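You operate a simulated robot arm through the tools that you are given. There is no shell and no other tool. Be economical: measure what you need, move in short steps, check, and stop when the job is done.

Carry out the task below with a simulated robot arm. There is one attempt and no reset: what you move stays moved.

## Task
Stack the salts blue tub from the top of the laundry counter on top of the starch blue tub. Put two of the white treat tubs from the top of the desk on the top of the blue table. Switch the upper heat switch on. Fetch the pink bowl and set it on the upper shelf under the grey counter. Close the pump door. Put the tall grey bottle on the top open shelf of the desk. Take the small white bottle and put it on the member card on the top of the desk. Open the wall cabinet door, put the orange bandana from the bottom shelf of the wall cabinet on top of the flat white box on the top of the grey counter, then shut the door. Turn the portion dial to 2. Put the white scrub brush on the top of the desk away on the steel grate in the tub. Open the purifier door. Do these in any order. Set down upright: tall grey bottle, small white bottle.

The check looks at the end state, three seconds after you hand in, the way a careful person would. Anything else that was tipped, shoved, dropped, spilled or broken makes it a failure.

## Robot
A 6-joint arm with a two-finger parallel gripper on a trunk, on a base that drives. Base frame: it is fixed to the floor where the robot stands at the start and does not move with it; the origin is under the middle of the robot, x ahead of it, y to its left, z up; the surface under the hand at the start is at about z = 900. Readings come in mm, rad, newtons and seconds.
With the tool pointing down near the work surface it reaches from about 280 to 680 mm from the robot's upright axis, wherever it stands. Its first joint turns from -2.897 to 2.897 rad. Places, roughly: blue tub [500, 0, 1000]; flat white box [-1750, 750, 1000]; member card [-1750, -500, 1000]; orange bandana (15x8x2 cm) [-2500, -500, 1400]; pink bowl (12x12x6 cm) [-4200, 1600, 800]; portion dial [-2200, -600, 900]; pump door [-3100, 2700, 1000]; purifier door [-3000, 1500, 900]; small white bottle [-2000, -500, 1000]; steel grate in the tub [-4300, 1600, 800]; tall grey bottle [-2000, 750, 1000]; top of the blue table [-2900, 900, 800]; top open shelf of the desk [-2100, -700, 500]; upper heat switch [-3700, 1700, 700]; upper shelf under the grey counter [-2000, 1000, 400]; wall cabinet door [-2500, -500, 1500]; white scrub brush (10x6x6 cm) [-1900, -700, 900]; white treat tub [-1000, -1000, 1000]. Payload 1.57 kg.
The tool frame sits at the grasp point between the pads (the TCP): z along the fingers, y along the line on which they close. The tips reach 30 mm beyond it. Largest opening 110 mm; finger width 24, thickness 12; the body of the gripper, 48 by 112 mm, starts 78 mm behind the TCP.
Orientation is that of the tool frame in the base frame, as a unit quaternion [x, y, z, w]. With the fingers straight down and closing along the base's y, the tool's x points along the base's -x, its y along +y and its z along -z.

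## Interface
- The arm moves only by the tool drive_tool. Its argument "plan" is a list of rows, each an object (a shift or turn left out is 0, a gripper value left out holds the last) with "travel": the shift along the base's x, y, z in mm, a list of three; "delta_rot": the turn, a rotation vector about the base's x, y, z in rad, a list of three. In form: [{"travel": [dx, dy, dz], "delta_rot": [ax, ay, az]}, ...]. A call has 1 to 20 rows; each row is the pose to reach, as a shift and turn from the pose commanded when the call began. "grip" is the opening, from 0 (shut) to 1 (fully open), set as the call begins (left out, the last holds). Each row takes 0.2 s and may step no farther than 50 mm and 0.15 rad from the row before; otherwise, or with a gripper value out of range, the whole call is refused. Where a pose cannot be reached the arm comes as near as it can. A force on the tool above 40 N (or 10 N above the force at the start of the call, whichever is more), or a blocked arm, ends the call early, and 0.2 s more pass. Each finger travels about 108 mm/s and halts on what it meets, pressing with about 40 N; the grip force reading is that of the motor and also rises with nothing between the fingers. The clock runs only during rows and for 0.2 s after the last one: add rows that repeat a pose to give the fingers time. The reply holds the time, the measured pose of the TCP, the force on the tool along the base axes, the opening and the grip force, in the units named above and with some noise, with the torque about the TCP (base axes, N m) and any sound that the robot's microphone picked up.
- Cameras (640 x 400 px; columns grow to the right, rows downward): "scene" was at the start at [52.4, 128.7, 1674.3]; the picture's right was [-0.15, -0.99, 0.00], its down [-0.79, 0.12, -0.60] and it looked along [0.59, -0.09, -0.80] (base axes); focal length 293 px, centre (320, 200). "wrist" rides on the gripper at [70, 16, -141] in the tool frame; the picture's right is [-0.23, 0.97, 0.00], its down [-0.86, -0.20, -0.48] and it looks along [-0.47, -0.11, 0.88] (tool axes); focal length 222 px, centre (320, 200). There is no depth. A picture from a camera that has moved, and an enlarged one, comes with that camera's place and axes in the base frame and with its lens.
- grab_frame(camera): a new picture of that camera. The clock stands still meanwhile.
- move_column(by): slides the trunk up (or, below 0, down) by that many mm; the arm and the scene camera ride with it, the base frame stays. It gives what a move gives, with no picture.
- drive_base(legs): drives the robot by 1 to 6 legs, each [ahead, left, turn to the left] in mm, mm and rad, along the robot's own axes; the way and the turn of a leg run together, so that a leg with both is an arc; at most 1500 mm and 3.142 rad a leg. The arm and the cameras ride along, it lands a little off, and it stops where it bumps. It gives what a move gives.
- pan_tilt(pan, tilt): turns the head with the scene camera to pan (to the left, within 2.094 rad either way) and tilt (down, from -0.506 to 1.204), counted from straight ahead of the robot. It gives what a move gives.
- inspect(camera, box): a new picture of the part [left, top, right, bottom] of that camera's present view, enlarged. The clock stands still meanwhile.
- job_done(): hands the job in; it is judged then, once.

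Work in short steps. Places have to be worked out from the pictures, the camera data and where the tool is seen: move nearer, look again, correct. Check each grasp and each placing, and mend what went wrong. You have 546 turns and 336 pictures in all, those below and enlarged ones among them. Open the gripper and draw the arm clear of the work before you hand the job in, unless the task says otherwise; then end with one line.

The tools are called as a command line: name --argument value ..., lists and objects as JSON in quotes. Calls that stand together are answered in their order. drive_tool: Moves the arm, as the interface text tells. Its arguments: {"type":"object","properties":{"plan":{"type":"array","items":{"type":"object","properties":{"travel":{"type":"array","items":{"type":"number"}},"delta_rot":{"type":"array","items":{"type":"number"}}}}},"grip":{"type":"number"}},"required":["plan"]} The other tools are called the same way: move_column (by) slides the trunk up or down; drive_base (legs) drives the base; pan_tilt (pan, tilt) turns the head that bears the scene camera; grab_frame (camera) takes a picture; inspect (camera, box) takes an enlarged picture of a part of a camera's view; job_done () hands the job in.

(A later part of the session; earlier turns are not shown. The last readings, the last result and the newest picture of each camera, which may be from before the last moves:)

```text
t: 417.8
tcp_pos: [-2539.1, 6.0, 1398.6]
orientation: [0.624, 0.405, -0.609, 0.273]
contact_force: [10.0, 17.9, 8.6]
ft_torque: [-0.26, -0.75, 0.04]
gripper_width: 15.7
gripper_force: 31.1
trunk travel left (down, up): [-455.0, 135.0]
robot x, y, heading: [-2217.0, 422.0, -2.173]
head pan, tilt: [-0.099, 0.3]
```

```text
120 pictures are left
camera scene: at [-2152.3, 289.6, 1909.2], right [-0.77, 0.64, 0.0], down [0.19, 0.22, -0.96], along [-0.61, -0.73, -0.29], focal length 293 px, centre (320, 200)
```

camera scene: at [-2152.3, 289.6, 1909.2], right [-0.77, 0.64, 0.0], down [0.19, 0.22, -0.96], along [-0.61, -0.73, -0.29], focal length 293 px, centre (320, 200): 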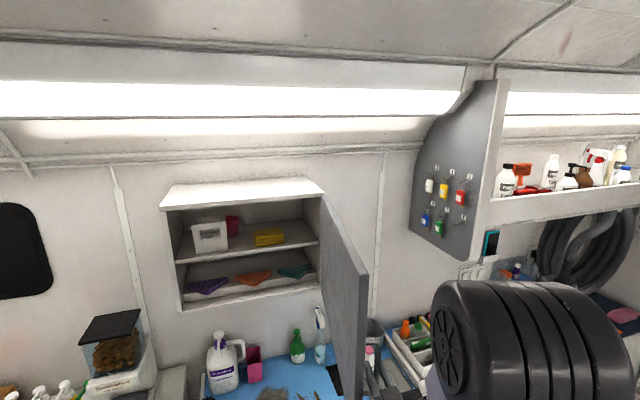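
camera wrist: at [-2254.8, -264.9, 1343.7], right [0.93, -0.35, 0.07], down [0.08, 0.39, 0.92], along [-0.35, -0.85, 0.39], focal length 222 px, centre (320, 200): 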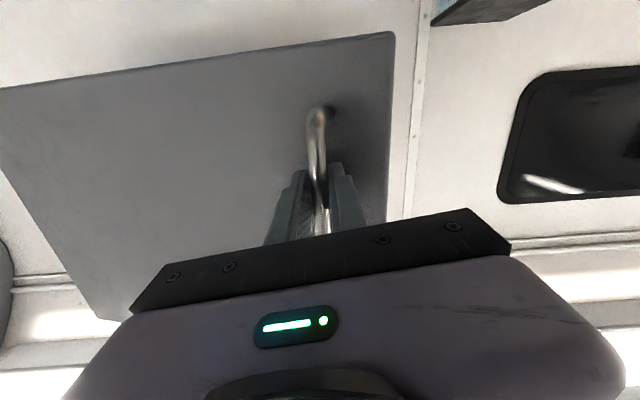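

Door ~82° open. Release the handle and back off.

drive_tool --plan '[{"travel": [0, 0, 0]}, {"travel": [0, 0, 0]}]' --grip 0.35

drive_base --legs '[[-120, 0, 0]]'

drive_base --legs '[[0, 250, 0.25]]'

grab_frame --camera "scene"

grab_frame --camera "wrist"

```text
t: 418.4
tcp_pos: [-2542.1, 0.8, 1396.3]
orientation: [0.626, 0.405, -0.609, 0.272]
contact_force: [-1.2, 0.9, 0.1]
ft_torque: [0.0, 0.04, -0.03]
gripper_width: 38.3
gripper_force: 0.1
trunk travel left (down, up): [-455.0, 135.0]
robot x, y, heading: [-2218.5, 417.6, -2.168]
head pan, tilt: [-0.099, 0.3]
```

```text
t: 419.6
tcp_pos: [-2474.3, 99.9, 1397.3]
orientation: [0.625, 0.405, -0.609, 0.274]
contact_force: [-0.4, 0.3, 0.5]
ft_torque: [0.02, 0.01, 0.01]
gripper_width: 38.4
gripper_force: 0.0
trunk travel left (down, up): [-455.0, 135.0]
robot x, y, heading: [-2152.6, 521.1, -2.17]
head pan, tilt: [-0.099, 0.3]
```

```text
t: 421.4
tcp_pos: [-2138.9, -80.1, 1397.9]
orientation: [-0.568, -0.482, 0.569, -0.347]
contact_force: [-0.4, 0.2, 0.1]
ft_torque: [0.01, 0.0, -0.03]
gripper_width: 38.4
gripper_force: 0.1
trunk travel left (down, up): [-455.0, 135.0]
robot x, y, heading: [-1934.5, 405.8, -1.91]
head pan, tilt: [-0.099, 0.3]
```

```text
119 pictures are left
camera scene: at [-1834.6, 291.3, 1908.8], right [-0.9, 0.43, 0.0], down [0.13, 0.27, -0.96], along [-0.41, -0.86, -0.3], focal length 293 px, centre (320, 200)
```

scene: 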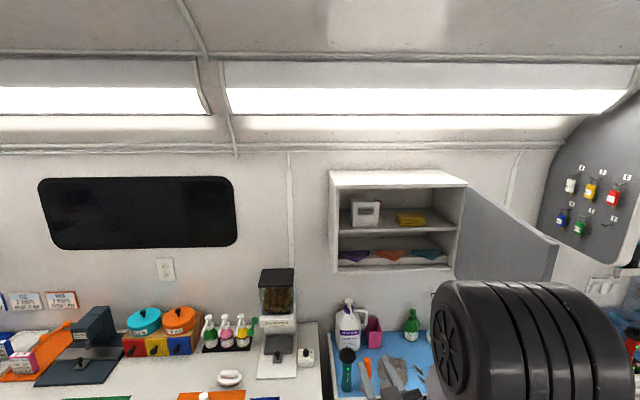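

```text
118 pictures are left
camera wrist: at [-2087.2, 59.0, 1341.2], right [0.94, -0.32, 0.07], down [0.06, 0.38, 0.92], along [-0.33, -0.87, 0.38], focal length 222 px, centre (320, 200)
```

wrist: 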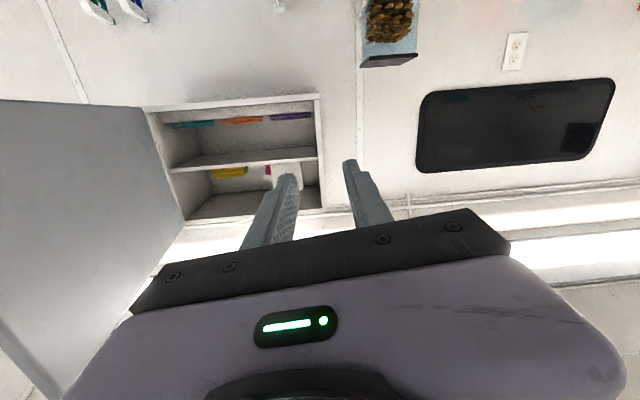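

Cabinet wide open. Zoom on the bottom shelf with the bandanas.

inspect --camera "scene" --box '[320, 190, 480, 280]'

```text
4.00 times, centred on (400, 235) of scene
camera zoom: at [-1834.6, 291.3, 1908.8], right [-0.9, 0.43, 0.0], down [0.13, 0.27, -0.96], along [-0.41, -0.86, -0.3], focal length 1173 px, centre (0, 60)
```

zoom: 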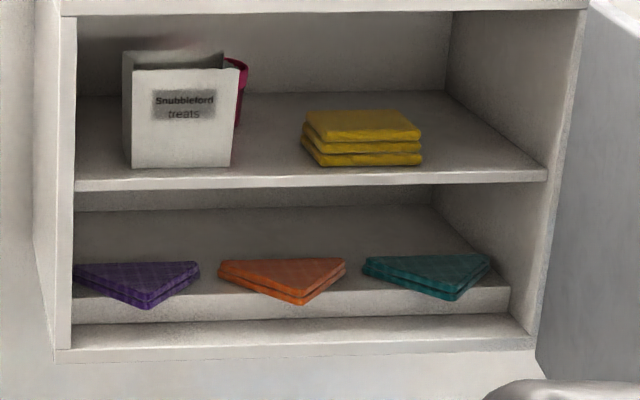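

The orange bandana is a folded triangle whose tip overhangs a step on the bottom shelf, so I can pinch it vertically. Roll the tool 90° (closing axis vertical) here in free space.

drive_tool --plan '[{"delta_rot": [-0.044, -0.132, -0.015]}, {"delta_rot": [-0.087, -0.264, -0.031]}, {"delta_rot": [-0.131, -0.396, -0.046]}, {"delta_rot": [-0.175, -0.528, -0.062]}, {"delta_rot": [-0.218, -0.66, -0.077]}, {"delta_rot": [-0.262, -0.792, -0.092]}, {"delta_rot": [-0.306, -0.924, -0.108]}, {"delta_rot": [-0.349, -1.056, -0.123]}, {"delta_rot": [-0.393, -1.188, -0.139]}, {"delta_rot": [-0.437, -1.32, -0.154]}, {"delta_rot": [-0.49, -1.48, -0.173]}]' --grip 0.45

grab_frame --camera "wrist"

```text
refused: row 11 steps farther than a row can; nothing moved
```

```text
116 pictures are left
camera wrist: at [-2087.2, 59.0, 1341.2], right [0.94, -0.32, 0.07], down [0.06, 0.38, 0.92], along [-0.33, -0.87, 0.38], focal length 222 px, centre (320, 200)
```

wrist: 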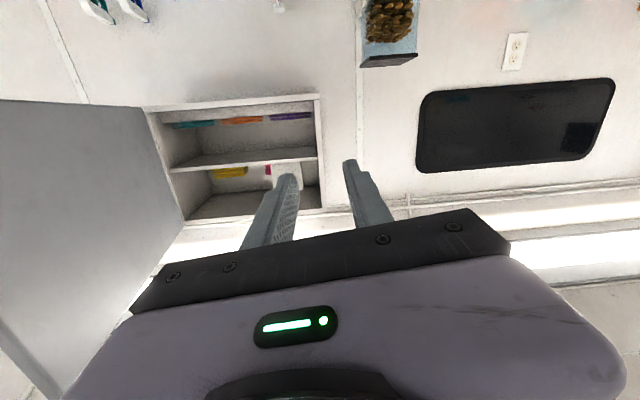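

One row was too large; resend in finer steps.

drive_tool --plan '[{"delta_rot": [-0.044, -0.132, -0.015]}, {"delta_rot": [-0.087, -0.264, -0.031]}, {"delta_rot": [-0.131, -0.396, -0.046]}, {"delta_rot": [-0.175, -0.528, -0.062]}, {"delta_rot": [-0.218, -0.66, -0.077]}, {"delta_rot": [-0.262, -0.792, -0.092]}, {"delta_rot": [-0.306, -0.924, -0.108]}, {"delta_rot": [-0.349, -1.056, -0.123]}, {"delta_rot": [-0.393, -1.188, -0.139]}, {"delta_rot": [-0.437, -1.32, -0.154]}, {"delta_rot": [-0.48, -1.45, -0.169]}, {"delta_rot": [-0.49, -1.48, -0.173]}]' --grip 0.45

grab_frame --camera "wrist"

```text
t: 424.0
tcp_pos: [-2139.6, -80.9, 1396.6]
orientation: [0.744, -0.061, -0.155, 0.647]
contact_force: [-0.1, 0.6, -0.3]
ft_torque: [0.01, -0.02, 0.0]
gripper_width: 49.7
gripper_force: 0.1
trunk travel left (down, up): [-455.0, 135.0]
robot x, y, heading: [-1931.1, 404.2, -1.916]
head pan, tilt: [-0.099, 0.3]
```

```text
115 pictures are left
camera wrist: at [-2028.3, 29.6, 1417.5], right [-0.11, -0.08, 0.99], down [-0.68, 0.73, -0.01], along [-0.73, -0.68, -0.13], focal length 222 px, centre (320, 200)
```

wrist: 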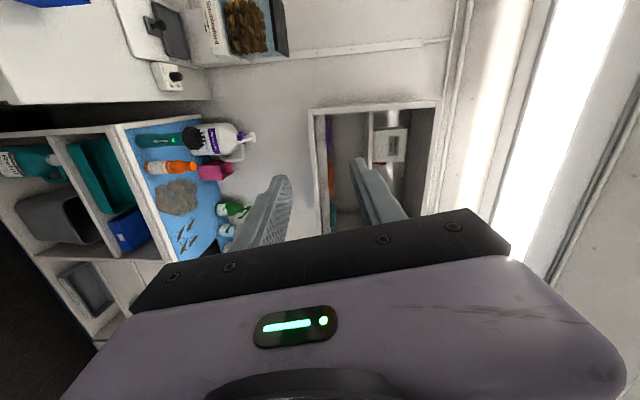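

Rolled with camera on the left side. Move right 205 and ahead 370 to just in front of the bandana.

drive_base --legs '[[0, -205, 0], [350, 0, 0]]'

grab_frame --camera "wrist"

grab_frame --camera "scene"

```text
t: 427.5
tcp_pos: [-2452.2, -335.9, 1396.7]
orientation: [0.743, -0.061, -0.158, 0.648]
contact_force: [0.7, 0.0, 0.8]
ft_torque: [-0.02, -0.01, -0.01]
gripper_width: 49.2
gripper_force: 0.0
trunk travel left (down, up): [-455.0, 135.0]
robot x, y, heading: [-2248.1, 151.8, -1.916]
head pan, tilt: [-0.099, 0.3]
```

```text
114 pictures are left
camera wrist: at [-2341.0, -226.5, 1417.2], right [-0.1, -0.08, 0.99], down [-0.68, 0.73, -0.01], along [-0.73, -0.67, -0.13], focal length 222 px, centre (320, 200)
```

wrist: 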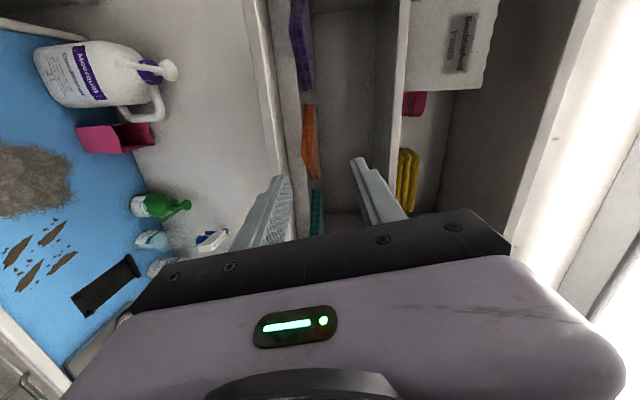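

```text
113 pictures are left
camera scene: at [-2147.8, 35.1, 1908.8], right [-0.9, 0.43, 0.0], down [0.13, 0.27, -0.96], along [-0.41, -0.86, -0.3], focal length 293 px, centre (320, 200)
```

scene: 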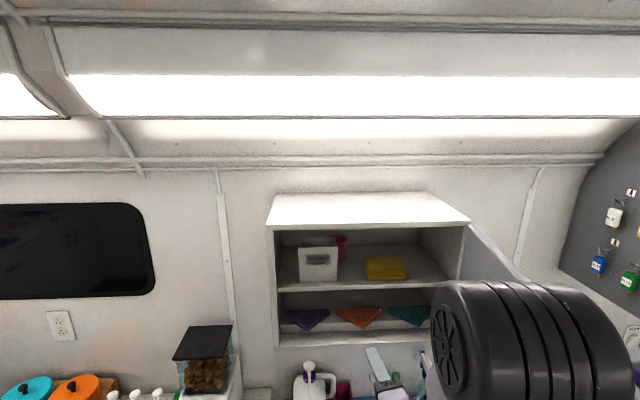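

inspect --camera "wrist" --box '[240, 0, 420, 240]'

```text
1.67 times, centred on (330, 120) of wrist
camera zoom: at [-2341.0, -226.5, 1417.2], right [-0.1, -0.08, 0.99], down [-0.68, 0.73, -0.01], along [-0.73, -0.67, -0.13], focal length 370 px, centre (303, 333)
```

zoom: 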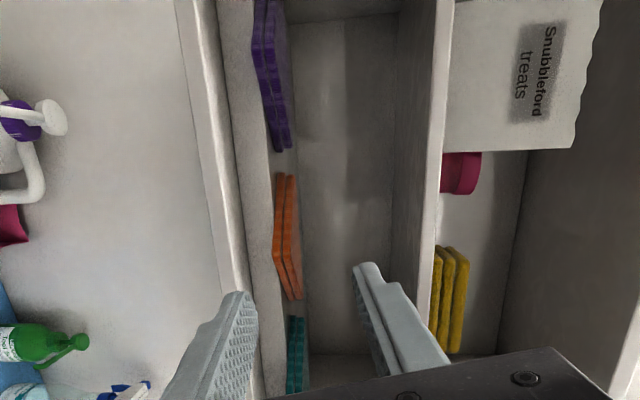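

Geometry estimate: bandana bottom z≈1348, overhanging a step by ~25 mm, cabinet floor z≈1329. I level the tool, set z≈1364 with a 40 mm gap, and move closer to verify.

drive_tool --plan '[{"travel": [0, 0, -15], "delta_rot": [-0.054, 0.018, 0]}, {"travel": [0, 0, -33], "delta_rot": [-0.108, 0.036, 0]}, {"travel": [0, 0, -33], "delta_rot": [-0.108, 0.036, 0]}]' --grip 0.364

drive_base --legs '[[85, 0, 0]]'

inspect --camera "wrist" --box '[220, 60, 420, 240]'

```text
t: 428.3
tcp_pos: [-2451.9, -335.6, 1363.8]
orientation: [0.703, -0.057, -0.168, 0.688]
contact_force: [0.1, -0.2, 0.0]
ft_torque: [0.01, 0.02, -0.02]
gripper_width: 40.0
gripper_force: 0.0
trunk travel left (down, up): [-455.0, 135.0]
robot x, y, heading: [-2246.8, 149.1, -1.917]
head pan, tilt: [-0.099, 0.3]
```

```text
t: 429.4
tcp_pos: [-2482.1, -417.2, 1363.1]
orientation: [0.704, -0.058, -0.168, 0.688]
contact_force: [0.1, 0.0, 0.2]
ft_torque: [0.0, 0.05, -0.01]
gripper_width: 40.0
gripper_force: 0.0
trunk travel left (down, up): [-455.0, 135.0]
robot x, y, heading: [-2271.9, 69.3, -1.915]
head pan, tilt: [-0.099, 0.3]
```

```text
2.22 times, centred on (320, 150) of wrist
camera zoom: at [-2370.6, -305.7, 1367.4], right [-0.07, 0.03, 1.0], down [-0.68, 0.73, -0.07], along [-0.73, -0.68, -0.03], focal length 494 px, centre (320, 311)
```

zoom: 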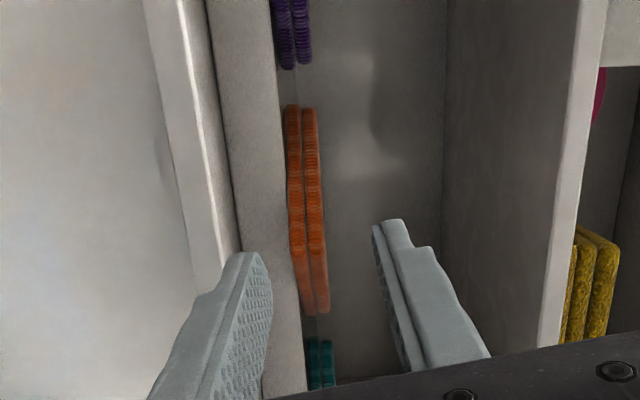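

View confirms: bandana z≈1347–1366, step face below it down to ~1317, lower finger at the right height. Advance ~55 mm.

drive_tool --plan '[{"travel": [-12, -8, 0]}, {"travel": [-21, -27, 0]}, {"travel": [-30, -46, 0]}, {"travel": [-30, -46, 0]}]'

inspect --camera "wrist" --box '[220, 60, 420, 240]'

inspect --camera "scene" --box '[240, 180, 460, 380]'

```text
t: 430.4
tcp_pos: [-2512.2, -462.8, 1362.6]
orientation: [0.703, -0.058, -0.168, 0.688]
contact_force: [-0.3, -0.7, -0.2]
ft_torque: [0.01, 0.0, -0.01]
gripper_width: 39.9
gripper_force: 0.0
trunk travel left (down, up): [-455.0, 135.0]
robot x, y, heading: [-2272.8, 67.2, -1.914]
head pan, tilt: [-0.099, 0.3]
```

```text
2.22 times, centred on (320, 150) of wrist
camera zoom: at [-2400.5, -351.5, 1366.9], right [-0.07, 0.03, 1.0], down [-0.68, 0.73, -0.07], along [-0.73, -0.68, -0.03], focal length 494 px, centre (320, 311)
```

zoom: 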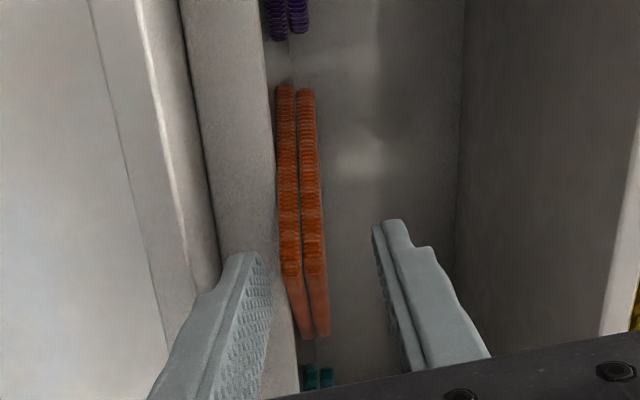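

```text
2.00 times, centred on (350, 280) of scene
camera zoom: at [-2176.7, -45.2, 1908.8], right [-0.9, 0.43, 0.0], down [0.13, 0.27, -0.96], along [-0.41, -0.86, -0.3], focal length 586 px, centre (260, 40)
```

zoom: 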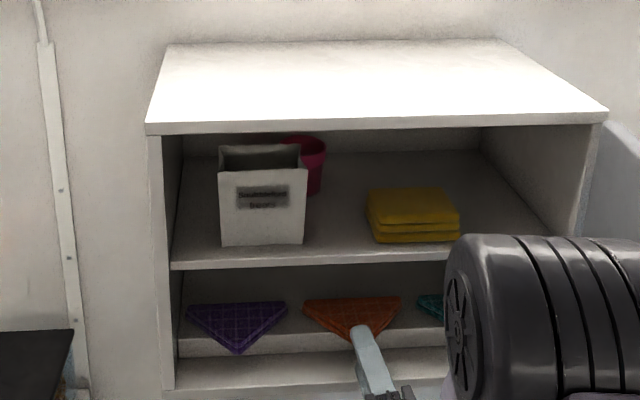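

The upper finger is right above the overhanging tip. Advance ~23 mm more and close.

drive_tool --plan '[{"travel": [2, -8, 0]}, {"travel": [1, -16, 0]}, {"travel": [-1, -24, 0]}, {"travel": [-1, -24, 0]}]'

drive_tool --plan '[{"travel": [0, 0, 0]}, {"travel": [0, 0, 0]}, {"travel": [0, 0, 0]}]' --grip 0

inspect --camera "wrist" --box '[220, 60, 420, 240]'

```text
t: 431.4
tcp_pos: [-2512.6, -486.5, 1364.3]
orientation: [0.704, -0.058, -0.168, 0.688]
contact_force: [0.4, -0.6, 0.8]
ft_torque: [0.0, -0.01, -0.01]
gripper_width: 40.0
gripper_force: 0.0
trunk travel left (down, up): [-455.0, 135.0]
robot x, y, heading: [-2274.1, 66.0, -1.915]
head pan, tilt: [-0.099, 0.3]
```

```text
t: 432.2
tcp_pos: [-2512.0, -486.1, 1363.3]
orientation: [0.703, -0.058, -0.168, 0.688]
contact_force: [-0.2, -0.3, -0.5]
ft_torque: [-0.03, 0.0, 0.03]
gripper_width: 16.9
gripper_force: 32.0
trunk travel left (down, up): [-455.0, 135.0]
robot x, y, heading: [-2273.1, 65.6, -1.921]
head pan, tilt: [-0.099, 0.3]
```

```text
2.22 times, centred on (320, 150) of wrist
camera zoom: at [-2401.0, -375.0, 1367.6], right [-0.07, 0.03, 1.0], down [-0.68, 0.73, -0.07], along [-0.73, -0.68, -0.03], focal length 494 px, centre (320, 311)
```

zoom: 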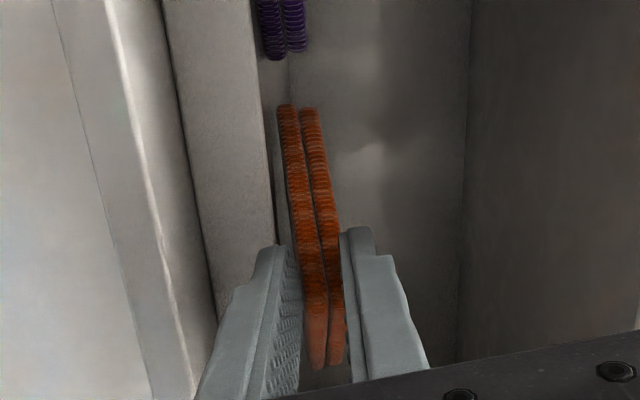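

Bandana pinched (16.9 mm). Lift 18 mm and withdraw straight back.

drive_tool --plan '[{"travel": [0, 0, 9]}, {"travel": [0, 0, 20]}, {"travel": [8, 22, 22]}, {"travel": [20, 55, 22]}, {"travel": [32, 88, 22]}]'

drive_base --legs '[[-220, 0, 0]]'

grab_frame --camera "scene"

grab_frame --camera "wrist"

```text
t: 433.4
tcp_pos: [-2484.7, -405.1, 1383.2]
orientation: [0.703, -0.058, -0.168, 0.689]
contact_force: [-0.2, 0.4, -0.7]
ft_torque: [0.01, -0.02, 0.04]
gripper_width: 16.5
gripper_force: 31.9
out of reach, approached as far as the arm can: row 5
trunk travel left (down, up): [-455.0, 135.0]
robot x, y, heading: [-2276.2, 68.0, -1.919]
head pan, tilt: [-0.099, 0.3]
```

```text
t: 435.1
tcp_pos: [-2408.9, -198.2, 1381.6]
orientation: [0.703, -0.059, -0.169, 0.688]
contact_force: [-0.1, 1.0, -0.4]
ft_torque: [-0.01, -0.01, 0.0]
gripper_width: 16.7
gripper_force: 32.0
trunk travel left (down, up): [-455.0, 135.0]
robot x, y, heading: [-2197.5, 277.4, -1.92]
head pan, tilt: [-0.099, 0.3]
```

```text
107 pictures are left
camera scene: at [-2101.7, 162.7, 1908.9], right [-0.9, 0.43, 0.0], down [0.13, 0.27, -0.96], along [-0.41, -0.86, -0.3], focal length 293 px, centre (320, 200)
```

scene: 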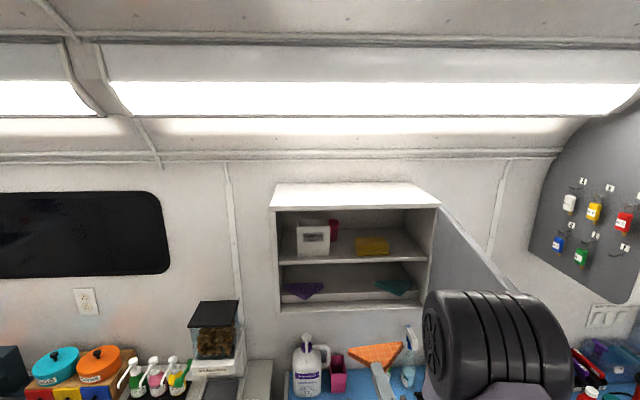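

```text
106 pictures are left
camera wrist: at [-2297.7, -86.6, 1387.1], right [-0.07, 0.03, 1.0], down [-0.68, 0.73, -0.07], along [-0.73, -0.68, -0.03], focal length 222 px, centre (320, 200)
```

wrist: 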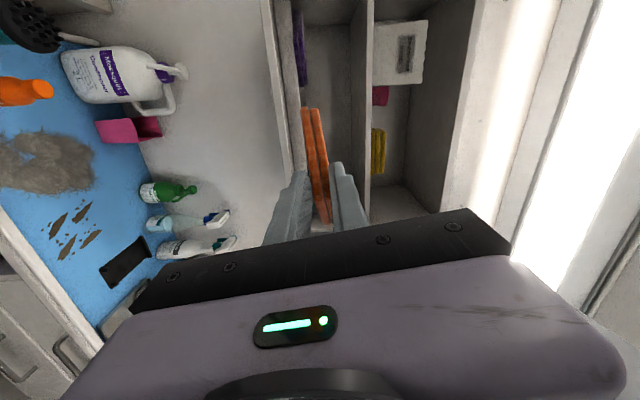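

Bandana is held flat. Turn to the grey counter (via the front aisle), aligned with the wipes box.

drive_base --legs '[[0, 147, 0], [0, 0, 1.56], [-60, 0, 1.56]]'

pan_tilt --pan 0.0 --tilt 0.8

grab_frame --camera "scene"

```text
t: 444.1
tcp_pos: [-1901.2, 675.4, 1383.2]
orientation: [0.06, 0.703, 0.687, 0.17]
contact_force: [-0.4, 0.2, -0.8]
ft_torque: [0.0, 0.01, 0.01]
gripper_width: 16.6
gripper_force: 32.3
trunk travel left (down, up): [-455.0, 135.0]
robot x, y, heading: [-2117.3, 207.0, 1.218]
head pan, tilt: [-0.099, 0.3]
```

```text
t: 445.0
tcp_pos: [-1900.6, 677.1, 1382.0]
orientation: [0.062, 0.703, 0.688, 0.17]
contact_force: [0.1, 0.4, -0.4]
ft_torque: [-0.03, 0.05, 0.02]
gripper_width: 16.4
gripper_force: 31.2
trunk travel left (down, up): [-455.0, 135.0]
robot x, y, heading: [-2114.3, 205.4, 1.215]
head pan, tilt: [0.0, 0.799]
```

```text
105 pictures are left
camera scene: at [-2225.0, 309.2, 1864.5], right [0.94, -0.35, 0.0], down [-0.25, -0.67, -0.7], along [0.24, 0.65, -0.72], focal length 293 px, centre (320, 200)
```

scene: 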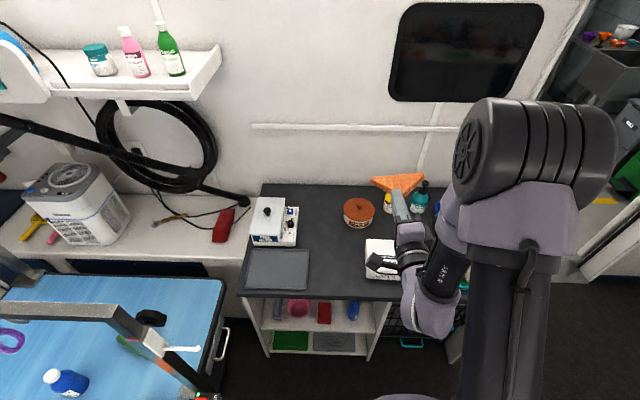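

Lower the trunk 300 and use the wrist camera to see the box.

move_column --by -300

grab_frame --camera "wrist"

grab_frame --camera "scene"

```text
t: 448.0
tcp_pos: [-1899.8, 677.0, 1082.9]
orientation: [0.061, 0.704, 0.687, 0.171]
contact_force: [0.2, 0.1, 0.3]
ft_torque: [-0.04, 0.01, 0.02]
gripper_width: 16.6
gripper_force: 31.9
trunk travel left (down, up): [-155.0, 435.0]
robot x, y, heading: [-2116.4, 204.7, 1.216]
head pan, tilt: [0.0, 0.799]
```

```text
104 pictures are left
camera wrist: at [-2015.1, 565.8, 1087.1], right [0.07, -0.03, 1.0], down [0.67, -0.74, -0.07], along [0.74, 0.68, -0.03], focal length 222 px, centre (320, 200)
```

wrist: 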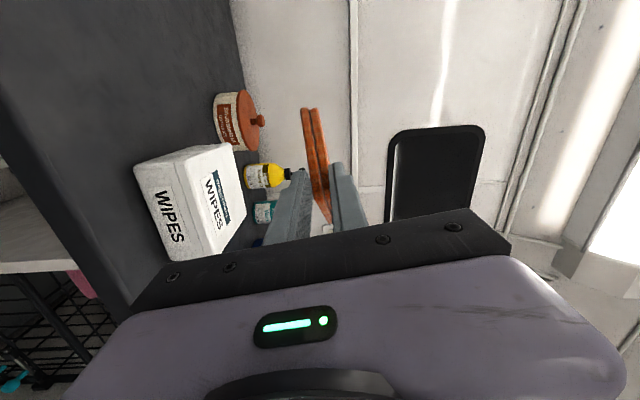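

```text
103 pictures are left
camera scene: at [-2225.1, 309.2, 1564.6], right [0.94, -0.35, 0.0], down [-0.25, -0.67, -0.7], along [0.24, 0.65, -0.72], focal length 293 px, centre (320, 200)
```

scene: 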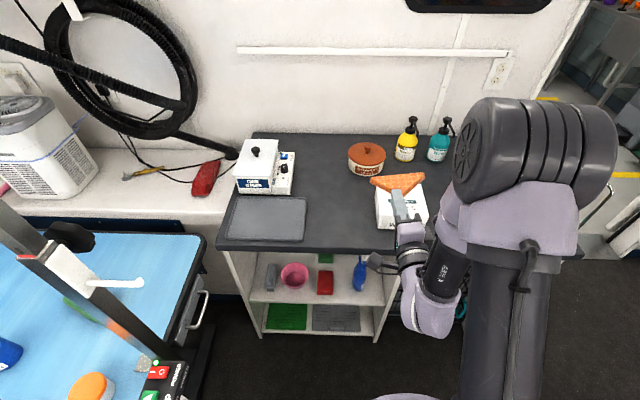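

inspect --camera "wrist" --box '[110, 120, 350, 280]'

```text
2.50 times, centred on (230, 200) of wrist
camera zoom: at [-2015.1, 565.8, 1087.1], right [0.07, -0.03, 1.0], down [0.67, -0.74, -0.07], along [0.74, 0.68, -0.03], focal length 555 px, centre (545, 200)
```

zoom: 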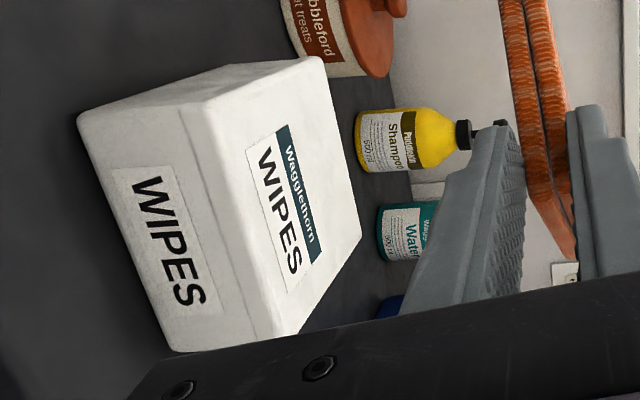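

Box: top z≈912, L 1884–2018, front edge W≈-50, ~170 mm deep. I shift the base right 66 mm, lower the trunk, then extend so the finger tips end just before the box edge.

drive_base --legs '[[20, -66, 0]]'

move_column --by -125

grab_frame --camera "wrist"

grab_frame --camera "scene"

```text
t: 449.0
tcp_pos: [-1832.6, 673.5, 1083.3]
orientation: [0.061, 0.703, 0.688, 0.17]
contact_force: [0.2, -0.9, 0.2]
ft_torque: [0.02, 0.03, 0.01]
gripper_width: 16.5
gripper_force: 32.0
trunk travel left (down, up): [-155.0, 435.0]
robot x, y, heading: [-2047.0, 203.0, 1.218]
head pan, tilt: [0.0, 0.799]
```

```text
t: 450.6
tcp_pos: [-1832.6, 672.9, 957.6]
orientation: [0.06, 0.704, 0.687, 0.171]
contact_force: [0.6, 0.4, -0.7]
ft_torque: [0.01, 0.02, -0.02]
gripper_width: 16.7
gripper_force: 31.7
trunk travel left (down, up): [-30.0, 560.0]
robot x, y, heading: [-2047.2, 203.3, 1.219]
head pan, tilt: [0.0, 0.799]
```

```text
101 pictures are left
camera wrist: at [-1947.4, 562.3, 962.1], right [0.07, -0.03, 1.0], down [0.67, -0.74, -0.07], along [0.74, 0.68, -0.03], focal length 222 px, centre (320, 200)
```

wrist: 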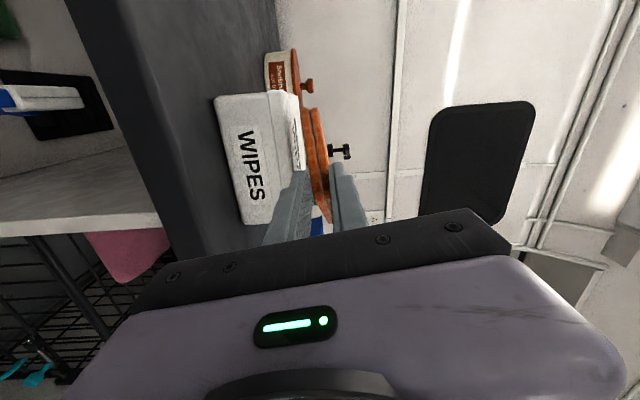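

```text
100 pictures are left
camera scene: at [-2157.4, 305.7, 1439.6], right [0.94, -0.35, 0.0], down [-0.25, -0.67, -0.7], along [0.24, 0.65, -0.72], focal length 293 px, centre (320, 200)
```

scene: 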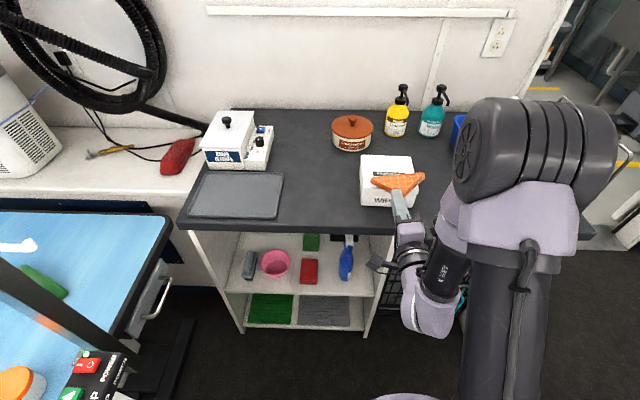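

Box top is ~930. Advance 45 mm, then lower until the bandana touches the box.

drive_tool --plan '[{"travel": [8, 22, 0]}, {"travel": [16, 42, 0]}, {"travel": [16, 42, -6]}, {"travel": [16, 42, -11]}, {"travel": [16, 42, -15]}]'

inspect --camera "wrist" --box '[220, 60, 420, 240]'

inspect --camera "scene" --box '[340, 130, 450, 240]'

```text
t: 451.8
tcp_pos: [-1816.8, 713.9, 943.7]
orientation: [0.061, 0.703, 0.688, 0.17]
contact_force: [2.5, 0.2, 4.8]
ft_torque: [0.59, 0.13, -0.29]
gripper_width: 16.4
gripper_force: 31.2
trunk travel left (down, up): [-30.0, 560.0]
robot x, y, heading: [-2047.0, 199.1, 1.217]
head pan, tilt: [0.0, 0.799]
```

```text
2.22 times, centred on (320, 150) of wrist
camera zoom: at [-1931.4, 603.8, 948.0], right [0.07, -0.03, 1.0], down [0.67, -0.74, -0.07], along [0.74, 0.68, -0.03], focal length 494 px, centre (320, 311)
```

zoom: 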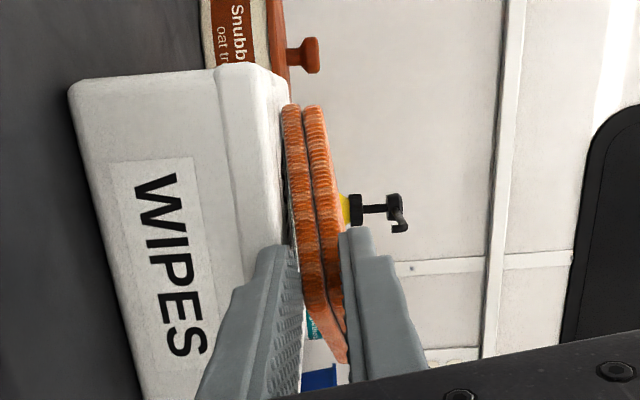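

```text
3.64 times, centred on (395, 185) of scene
camera zoom: at [-2157.2, 305.1, 1439.6], right [0.94, -0.35, 0.0], down [-0.25, -0.67, -0.7], along [0.24, 0.65, -0.72], focal length 1066 px, centre (47, 254)
```

zoom: 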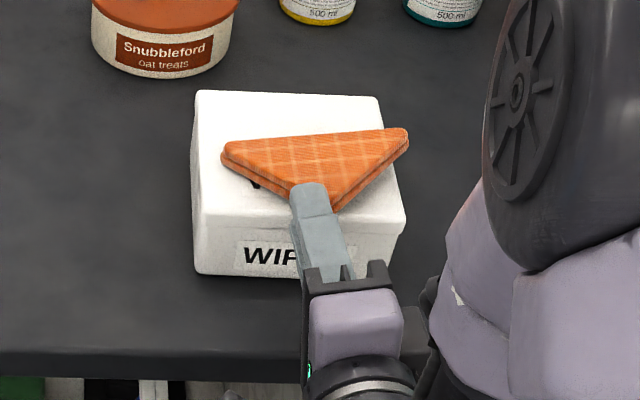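

Bandana touches the box, but it's ~10 mm too far right. Lift slightly, shift left, and lower again.

drive_tool --plan '[{"travel": [0, 0, 8]}, {"travel": [-11, 4, 8]}, {"travel": [-11, 4, 2]}, {"travel": [-11, 4, -2]}, {"travel": [-11, 4, -5]}]'

drive_tool --plan '[{"travel": [0, 0, 0]}, {"travel": [0, 0, 0]}]' --grip 0.25

inspect --camera "scene" --box '[340, 130, 450, 240]'

```text
t: 452.9
tcp_pos: [-1828.4, 717.7, 938.3]
orientation: [0.061, 0.702, 0.688, 0.171]
contact_force: [1.1, -3.5, 7.4]
ft_torque: [0.79, 0.13, -0.15]
gripper_width: 17.3
gripper_force: 32.0
trunk travel left (down, up): [-30.0, 560.0]
robot x, y, heading: [-2045.3, 204.4, 1.216]
head pan, tilt: [0.0, 0.799]
```

```text
t: 453.6
tcp_pos: [-1827.8, 719.7, 938.1]
orientation: [0.06, 0.703, 0.688, 0.171]
contact_force: [-0.2, 0.0, -0.1]
ft_torque: [0.0, 0.01, 0.01]
gripper_width: 27.5
gripper_force: 0.0
trunk travel left (down, up): [-30.0, 560.0]
robot x, y, heading: [-2044.8, 200.2, 1.219]
head pan, tilt: [0.0, 0.799]
```

```text
3.64 times, centred on (395, 185) of scene
camera zoom: at [-2157.4, 305.6, 1439.5], right [0.94, -0.35, 0.0], down [-0.25, -0.67, -0.7], along [0.24, 0.65, -0.72], focal length 1066 px, centre (47, 254)
```

zoom: 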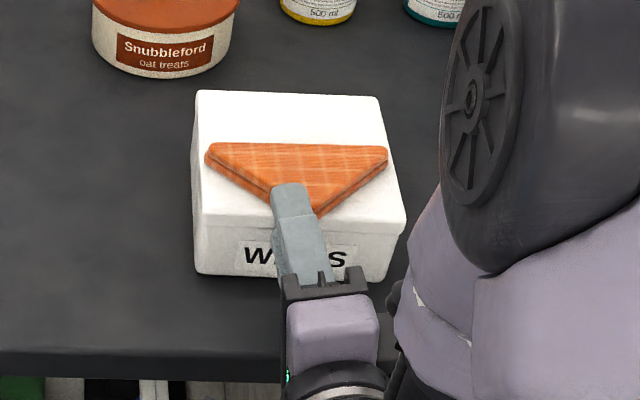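

Bandana lies on the box. Withdraw straight back.

drive_tool --plan '[{"travel": [-7, -19, 0]}, {"travel": [-14, -38, 0]}, {"travel": [-20, -57, 0]}]'

drive_base --legs '[[-120, 0, 0]]'

inspect --camera "scene" --box '[320, 80, 480, 220]'

```text
t: 454.4
tcp_pos: [-1845.6, 669.9, 935.3]
orientation: [0.061, 0.703, 0.688, 0.171]
contact_force: [-0.8, -0.8, -0.3]
ft_torque: [0.03, 0.02, -0.01]
gripper_width: 27.2
gripper_force: 0.0
out of reach, approached as far as the arm can: row 3
trunk travel left (down, up): [-30.0, 560.0]
robot x, y, heading: [-2045.4, 195.7, 1.216]
head pan, tilt: [0.0, 0.799]
```

```text
t: 455.6
tcp_pos: [-1886.6, 558.2, 934.4]
orientation: [0.061, 0.703, 0.687, 0.17]
contact_force: [-0.2, -0.3, -0.1]
ft_torque: [-0.03, 0.01, 0.0]
gripper_width: 27.7
gripper_force: 0.1
trunk travel left (down, up): [-30.0, 560.0]
robot x, y, heading: [-2084.4, 91.1, 1.215]
head pan, tilt: [0.0, 0.799]
```

```text
2.86 times, centred on (400, 150) of scene
camera zoom: at [-2198.8, 193.8, 1439.5], right [0.94, -0.35, 0.0], down [-0.25, -0.67, -0.7], along [0.24, 0.65, -0.72], focal length 838 px, centre (91, 343)
```

zoom: 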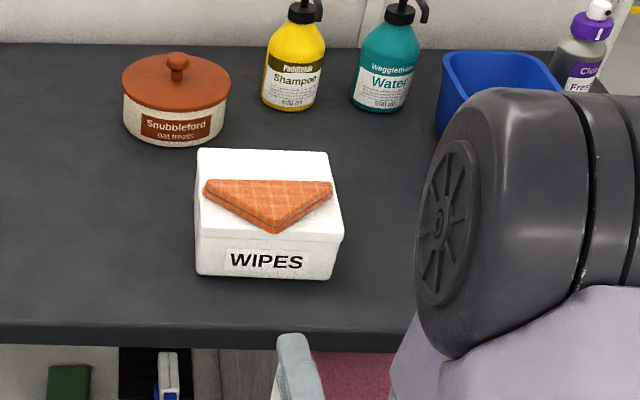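

Bandana is on the box. Now close the cabinet: raise the trunk, turn back and position so the closed fingers can push the door from its outer (right) side.

move_column --by 400

drive_base --legs '[[0, 0, -1.575], [0, 0, -1.58], [-330, -205, 0]]'

pan_tilt --pan -0.1 --tilt 0.35

grab_frame --camera "scene"

```text
t: 459.4
tcp_pos: [-1887.5, 558.5, 1334.5]
orientation: [0.06, 0.704, 0.687, 0.171]
contact_force: [0.4, -0.4, 0.1]
ft_torque: [0.02, 0.02, 0.0]
gripper_width: 27.6
gripper_force: 0.1
trunk travel left (down, up): [-430.0, 160.0]
robot x, y, heading: [-2084.0, 94.8, 1.217]
head pan, tilt: [0.0, 0.799]
```

```text
t: 469.6
tcp_pos: [-2373.1, 5.4, 1334.8]
orientation: [0.701, -0.075, -0.184, 0.685]
contact_force: [-0.6, -0.3, 0.4]
ft_torque: [0.01, -0.02, -0.01]
gripper_width: 27.3
gripper_force: 0.1
trunk travel left (down, up): [-430.0, 160.0]
robot x, y, heading: [-2149.4, 465.1, -1.966]
head pan, tilt: [0.0, 0.799]
```

```text
t: 470.5
tcp_pos: [-2372.6, 5.3, 1334.4]
orientation: [0.702, -0.075, -0.184, 0.684]
contact_force: [0.9, -0.3, -0.7]
ft_torque: [0.0, 0.02, -0.02]
gripper_width: 27.7
gripper_force: 0.1
trunk travel left (down, up): [-430.0, 160.0]
robot x, y, heading: [-2152.4, 470.0, -1.964]
head pan, tilt: [-0.099, 0.351]
```

```text
95 pictures are left
camera scene: at [-2060.8, 349.0, 1879.1], right [-0.88, 0.47, 0.0], down [0.16, 0.3, -0.94], along [-0.44, -0.83, -0.34], focal length 293 px, centre (320, 200)
```

scene: 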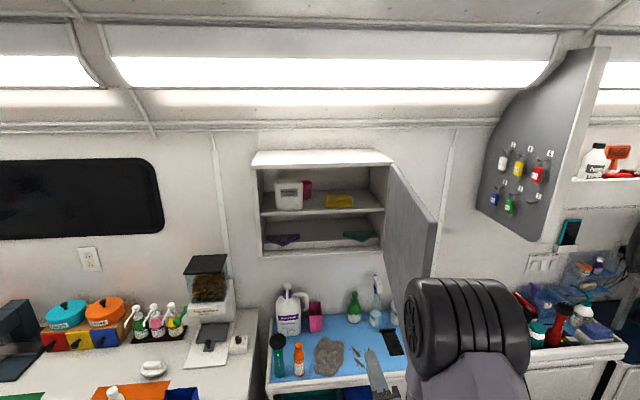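

Back up slightly, close the fingers, and swing right around the door's free edge.

drive_tool --plan '[{"travel": [0, 0, 20]}, {"travel": [0, 0, 40]}, {"travel": [0, 0, 40]}]' --grip 0

drive_base --legs '[[-40, 0, 0], [0, 0, -0.5], [149, 81, 0]]'

pan_tilt --pan 0.3 --tilt 0.35

grab_frame --camera "scene"

grab_frame --camera "wrist"

```text
t: 471.3
tcp_pos: [-2379.6, -4.0, 1369.6]
orientation: [0.701, -0.074, -0.184, 0.686]
contact_force: [0.1, -0.3, 1.0]
ft_torque: [0.03, -0.01, -0.03]
gripper_width: 0.2
gripper_force: 21.3
out of reach, approached as far as the arm can: row 1, 2, 3
trunk travel left (down, up): [-430.0, 160.0]
robot x, y, heading: [-2151.7, 466.2, -1.964]
head pan, tilt: [-0.099, 0.351]
```

```text
t: 474.6
tcp_pos: [-2626.9, 40.2, 1369.7]
orientation: [0.662, -0.245, -0.347, 0.618]
contact_force: [-0.9, 0.3, -0.5]
ft_torque: [0.0, 0.04, 0.01]
gripper_width: 0.0
gripper_force: 21.3
trunk travel left (down, up): [-430.0, 160.0]
robot x, y, heading: [-2198.2, 346.0, -2.467]
head pan, tilt: [-0.099, 0.351]
```

```text
t: 475.5
tcp_pos: [-2625.4, 40.9, 1370.4]
orientation: [0.661, -0.245, -0.347, 0.618]
contact_force: [-0.2, -0.2, -0.7]
ft_torque: [0.06, 0.01, 0.0]
gripper_width: 0.0
gripper_force: 21.1
trunk travel left (down, up): [-430.0, 160.0]
robot x, y, heading: [-2202.4, 346.3, -2.464]
head pan, tilt: [0.3, 0.351]
```

```text
94 pictures are left
camera scene: at [-2151.8, 172.8, 1879.1], right [-0.83, 0.56, 0.0], down [0.19, 0.28, -0.94], along [-0.52, -0.78, -0.34], focal length 293 px, centre (320, 200)
```

scene: 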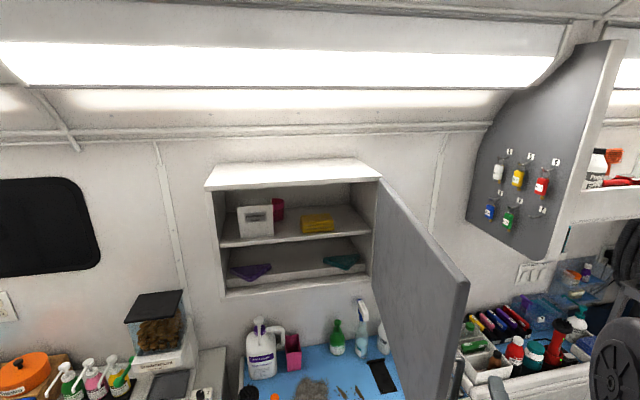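

```text
93 pictures are left
camera wrist: at [-2473.7, 78.2, 1374.4], right [-0.04, 0.06, 1.0], down [-0.2, 0.98, -0.07], along [-0.98, -0.21, -0.03], focal length 222 px, centre (320, 200)
```

wrist: 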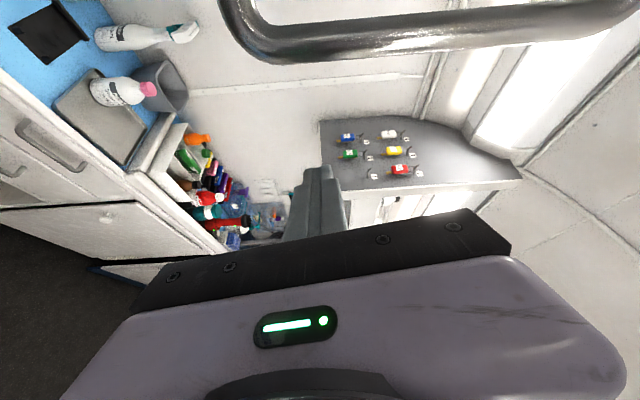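

The camera is on the door side, near the handle. Roll the tool back −90° so the camera is below before pushing.

drive_tool --plan '[{"delta_rot": [0.107, 0.091, 0]}, {"delta_rot": [0.214, 0.182, 0]}, {"delta_rot": [0.321, 0.273, 0]}, {"delta_rot": [0.428, 0.364, 0]}, {"delta_rot": [0.535, 0.455, 0]}, {"delta_rot": [0.642, 0.546, 0]}, {"delta_rot": [0.749, 0.637, 0]}, {"delta_rot": [0.856, 0.728, 0]}, {"delta_rot": [0.963, 0.819, 0]}, {"delta_rot": [1.07, 0.91, 0]}, {"delta_rot": [1.17, 0.995, 0]}]'

drive_base --legs '[[0, 0, 0.25]]'

grab_frame --camera "scene"

```text
t: 477.9
tcp_pos: [-2627.0, 40.9, 1370.2]
orientation: [-0.647, -0.286, 0.677, -0.204]
contact_force: [-0.3, 1.0, 0.3]
ft_torque: [-0.01, 0.02, 0.03]
gripper_width: 0.0
gripper_force: 20.6
trunk travel left (down, up): [-430.0, 160.0]
robot x, y, heading: [-2201.1, 346.8, -2.461]
head pan, tilt: [0.3, 0.351]
```

```text
t: 479.2
tcp_pos: [-2536.4, -55.0, 1370.2]
orientation: [-0.605, -0.365, 0.646, -0.289]
contact_force: [-0.3, -0.4, 0.1]
ft_torque: [0.02, 0.0, 0.01]
gripper_width: 0.0
gripper_force: 21.3
trunk travel left (down, up): [-430.0, 160.0]
robot x, y, heading: [-2202.1, 349.0, -2.211]
head pan, tilt: [0.3, 0.351]
```

```text
92 pictures are left
camera scene: at [-2109.8, 191.0, 1879.1], right [-0.94, 0.33, 0.0], down [0.11, 0.32, -0.94], along [-0.31, -0.89, -0.34], focal length 293 px, centre (320, 200)
```

scene: 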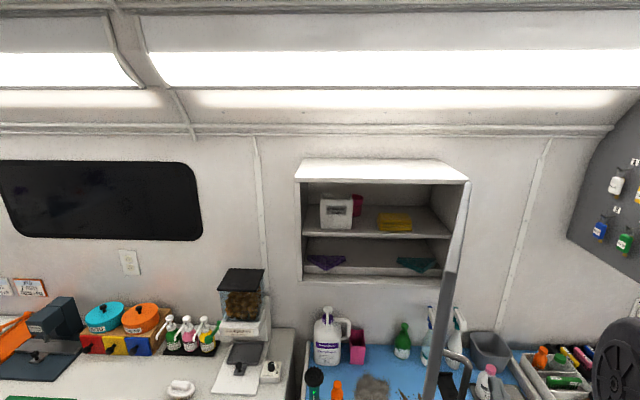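

Fingertip is at the door's outer face. Keep turning left to push the door, then drive ahead.

drive_base --legs '[[0, 0, 0.27]]'

drive_base --legs '[[120, 30, 0]]'

grab_frame --camera "scene"

```text
t: 480.5
tcp_pos: [-2417.2, -129.4, 1370.4]
orientation: [-0.551, -0.443, 0.601, -0.373]
contact_force: [0.1, 0.3, 0.7]
ft_torque: [0.03, -0.03, 0.02]
gripper_width: 0.0
gripper_force: 21.4
trunk travel left (down, up): [-430.0, 160.0]
robot x, y, heading: [-2205.4, 345.9, -1.941]
head pan, tilt: [0.3, 0.351]
```

```text
t: 481.8
tcp_pos: [-2432.2, -252.5, 1369.4]
orientation: [-0.551, -0.443, 0.602, -0.372]
contact_force: [-0.1, -0.2, -0.8]
ft_torque: [0.01, 0.01, -0.01]
gripper_width: 0.0
gripper_force: 21.2
trunk travel left (down, up): [-430.0, 160.0]
robot x, y, heading: [-2218.2, 227.1, -1.937]
head pan, tilt: [0.3, 0.351]
```

```text
91 pictures are left
camera scene: at [-2086.7, 98.1, 1879.1], right [-1.0, 0.07, 0.0], down [0.02, 0.34, -0.94], along [-0.07, -0.94, -0.34], focal length 293 px, centre (320, 200)
```

scene: 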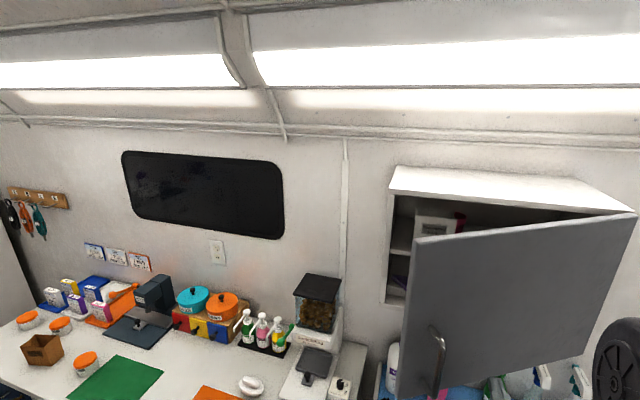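

Door is closing. Drive ahead the remaining ~200 mm.

drive_base --legs '[[170, 40, 0]]'

drive_base --legs '[[35, 0, 0]]'

grab_frame --camera "scene"

```text
t: 483.2
tcp_pos: [-2456.7, -424.4, 1369.5]
orientation: [-0.551, -0.443, 0.601, -0.373]
contact_force: [-0.1, -0.2, -0.3]
ft_torque: [-0.02, 0.0, -0.03]
gripper_width: 0.1
gripper_force: 21.2
trunk travel left (down, up): [-430.0, 160.0]
robot x, y, heading: [-2240.0, 55.2, -1.941]
head pan, tilt: [0.3, 0.351]
```

```text
t: 484.2
tcp_pos: [-2467.4, -451.7, 1370.2]
orientation: [-0.551, -0.444, 0.601, -0.371]
contact_force: [0.4, 0.8, 0.7]
ft_torque: [-0.03, -0.01, -0.05]
gripper_width: 0.0
gripper_force: 21.6
trunk travel left (down, up): [-430.0, 160.0]
robot x, y, heading: [-2252.2, 24.4, -1.942]
head pan, tilt: [0.3, 0.351]
stopped in leg 1: the force on the tool passed its limit at 124 N (the readings are from after the stop); the commanded pose is now the measured one
```

```text
90 pictures are left
camera scene: at [-2123.3, -103.7, 1879.1], right [-1.0, 0.07, 0.0], down [0.02, 0.34, -0.94], along [-0.07, -0.94, -0.34], focal length 293 px, centre (320, 200)
```

scene: 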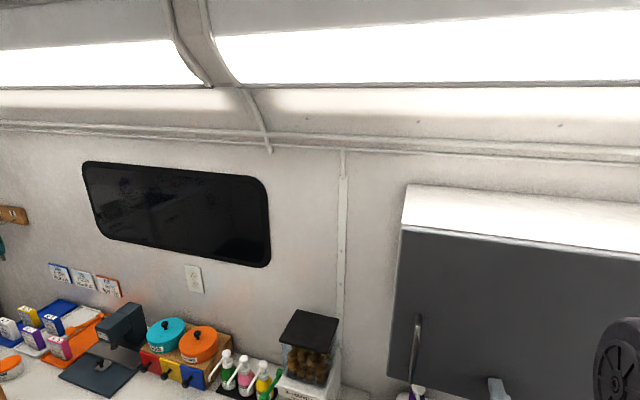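

The door is shut. Back off, lower the trunk and return the tool to pointing down.

drive_base --legs '[[-330, 0, 0]]'

drive_tool --plan '[{"delta_rot": [0.13, -0.05, 0]}, {"delta_rot": [0.26, -0.1, 0]}, {"delta_rot": [0.39, -0.15, 0]}, {"delta_rot": [0.52, -0.2, 0]}, {"delta_rot": [0.65, -0.25, 0]}, {"delta_rot": [0.78, -0.3, 0]}, {"delta_rot": [0.91, -0.35, 0]}, {"delta_rot": [1.04, -0.4, 0]}, {"delta_rot": [1.17, -0.45, 0]}, {"delta_rot": [1.3, -0.5, 0]}, {"delta_rot": [1.43, -0.55, 0]}, {"delta_rot": [1.47, -0.565, 0]}]' --grip 0.8

pan_tilt --pan 0.2 --tilt 0.6

grab_frame --camera "scene"

```text
t: 486.4
tcp_pos: [-2348.5, -144.9, 1370.1]
orientation: [-0.551, -0.444, 0.6, -0.373]
contact_force: [-0.8, 0.8, 0.3]
ft_torque: [-0.02, -0.01, 0.02]
gripper_width: 0.3
gripper_force: 21.3
trunk travel left (down, up): [-430.0, 160.0]
robot x, y, heading: [-2135.0, 329.1, -1.943]
head pan, tilt: [0.3, 0.351]
```

```text
t: 489.0
tcp_pos: [-2382.5, -97.0, 1332.4]
orientation: [0.776, 0.63, 0.003, 0.04]
contact_force: [0.6, 0.8, 0.9]
ft_torque: [0.01, 0.0, 0.01]
gripper_width: 88.0
gripper_force: 0.0
out of reach, approached as far as the arm can: row 1, 6, 7, 8, 10, 11, 12
trunk travel left (down, up): [-430.0, 160.0]
robot x, y, heading: [-2132.0, 327.4, -1.936]
head pan, tilt: [0.3, 0.351]
```

```text
t: 489.8
tcp_pos: [-2382.0, -98.8, 1333.2]
orientation: [0.775, 0.63, 0.003, 0.04]
contact_force: [0.7, 0.7, -0.2]
ft_torque: [-0.02, 0.01, -0.01]
gripper_width: 88.1
gripper_force: 0.0
trunk travel left (down, up): [-430.0, 160.0]
robot x, y, heading: [-2135.6, 329.7, -1.938]
head pan, tilt: [0.201, 0.6]
```

```text
89 pictures are left
camera scene: at [-2012.0, 210.1, 1856.4], right [-0.99, 0.17, 0.0], down [0.09, 0.56, -0.83], along [-0.14, -0.81, -0.56], focal length 293 px, centre (320, 200)
```

scene: 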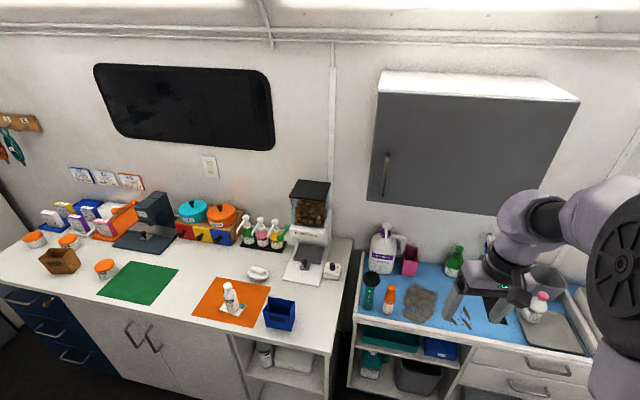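

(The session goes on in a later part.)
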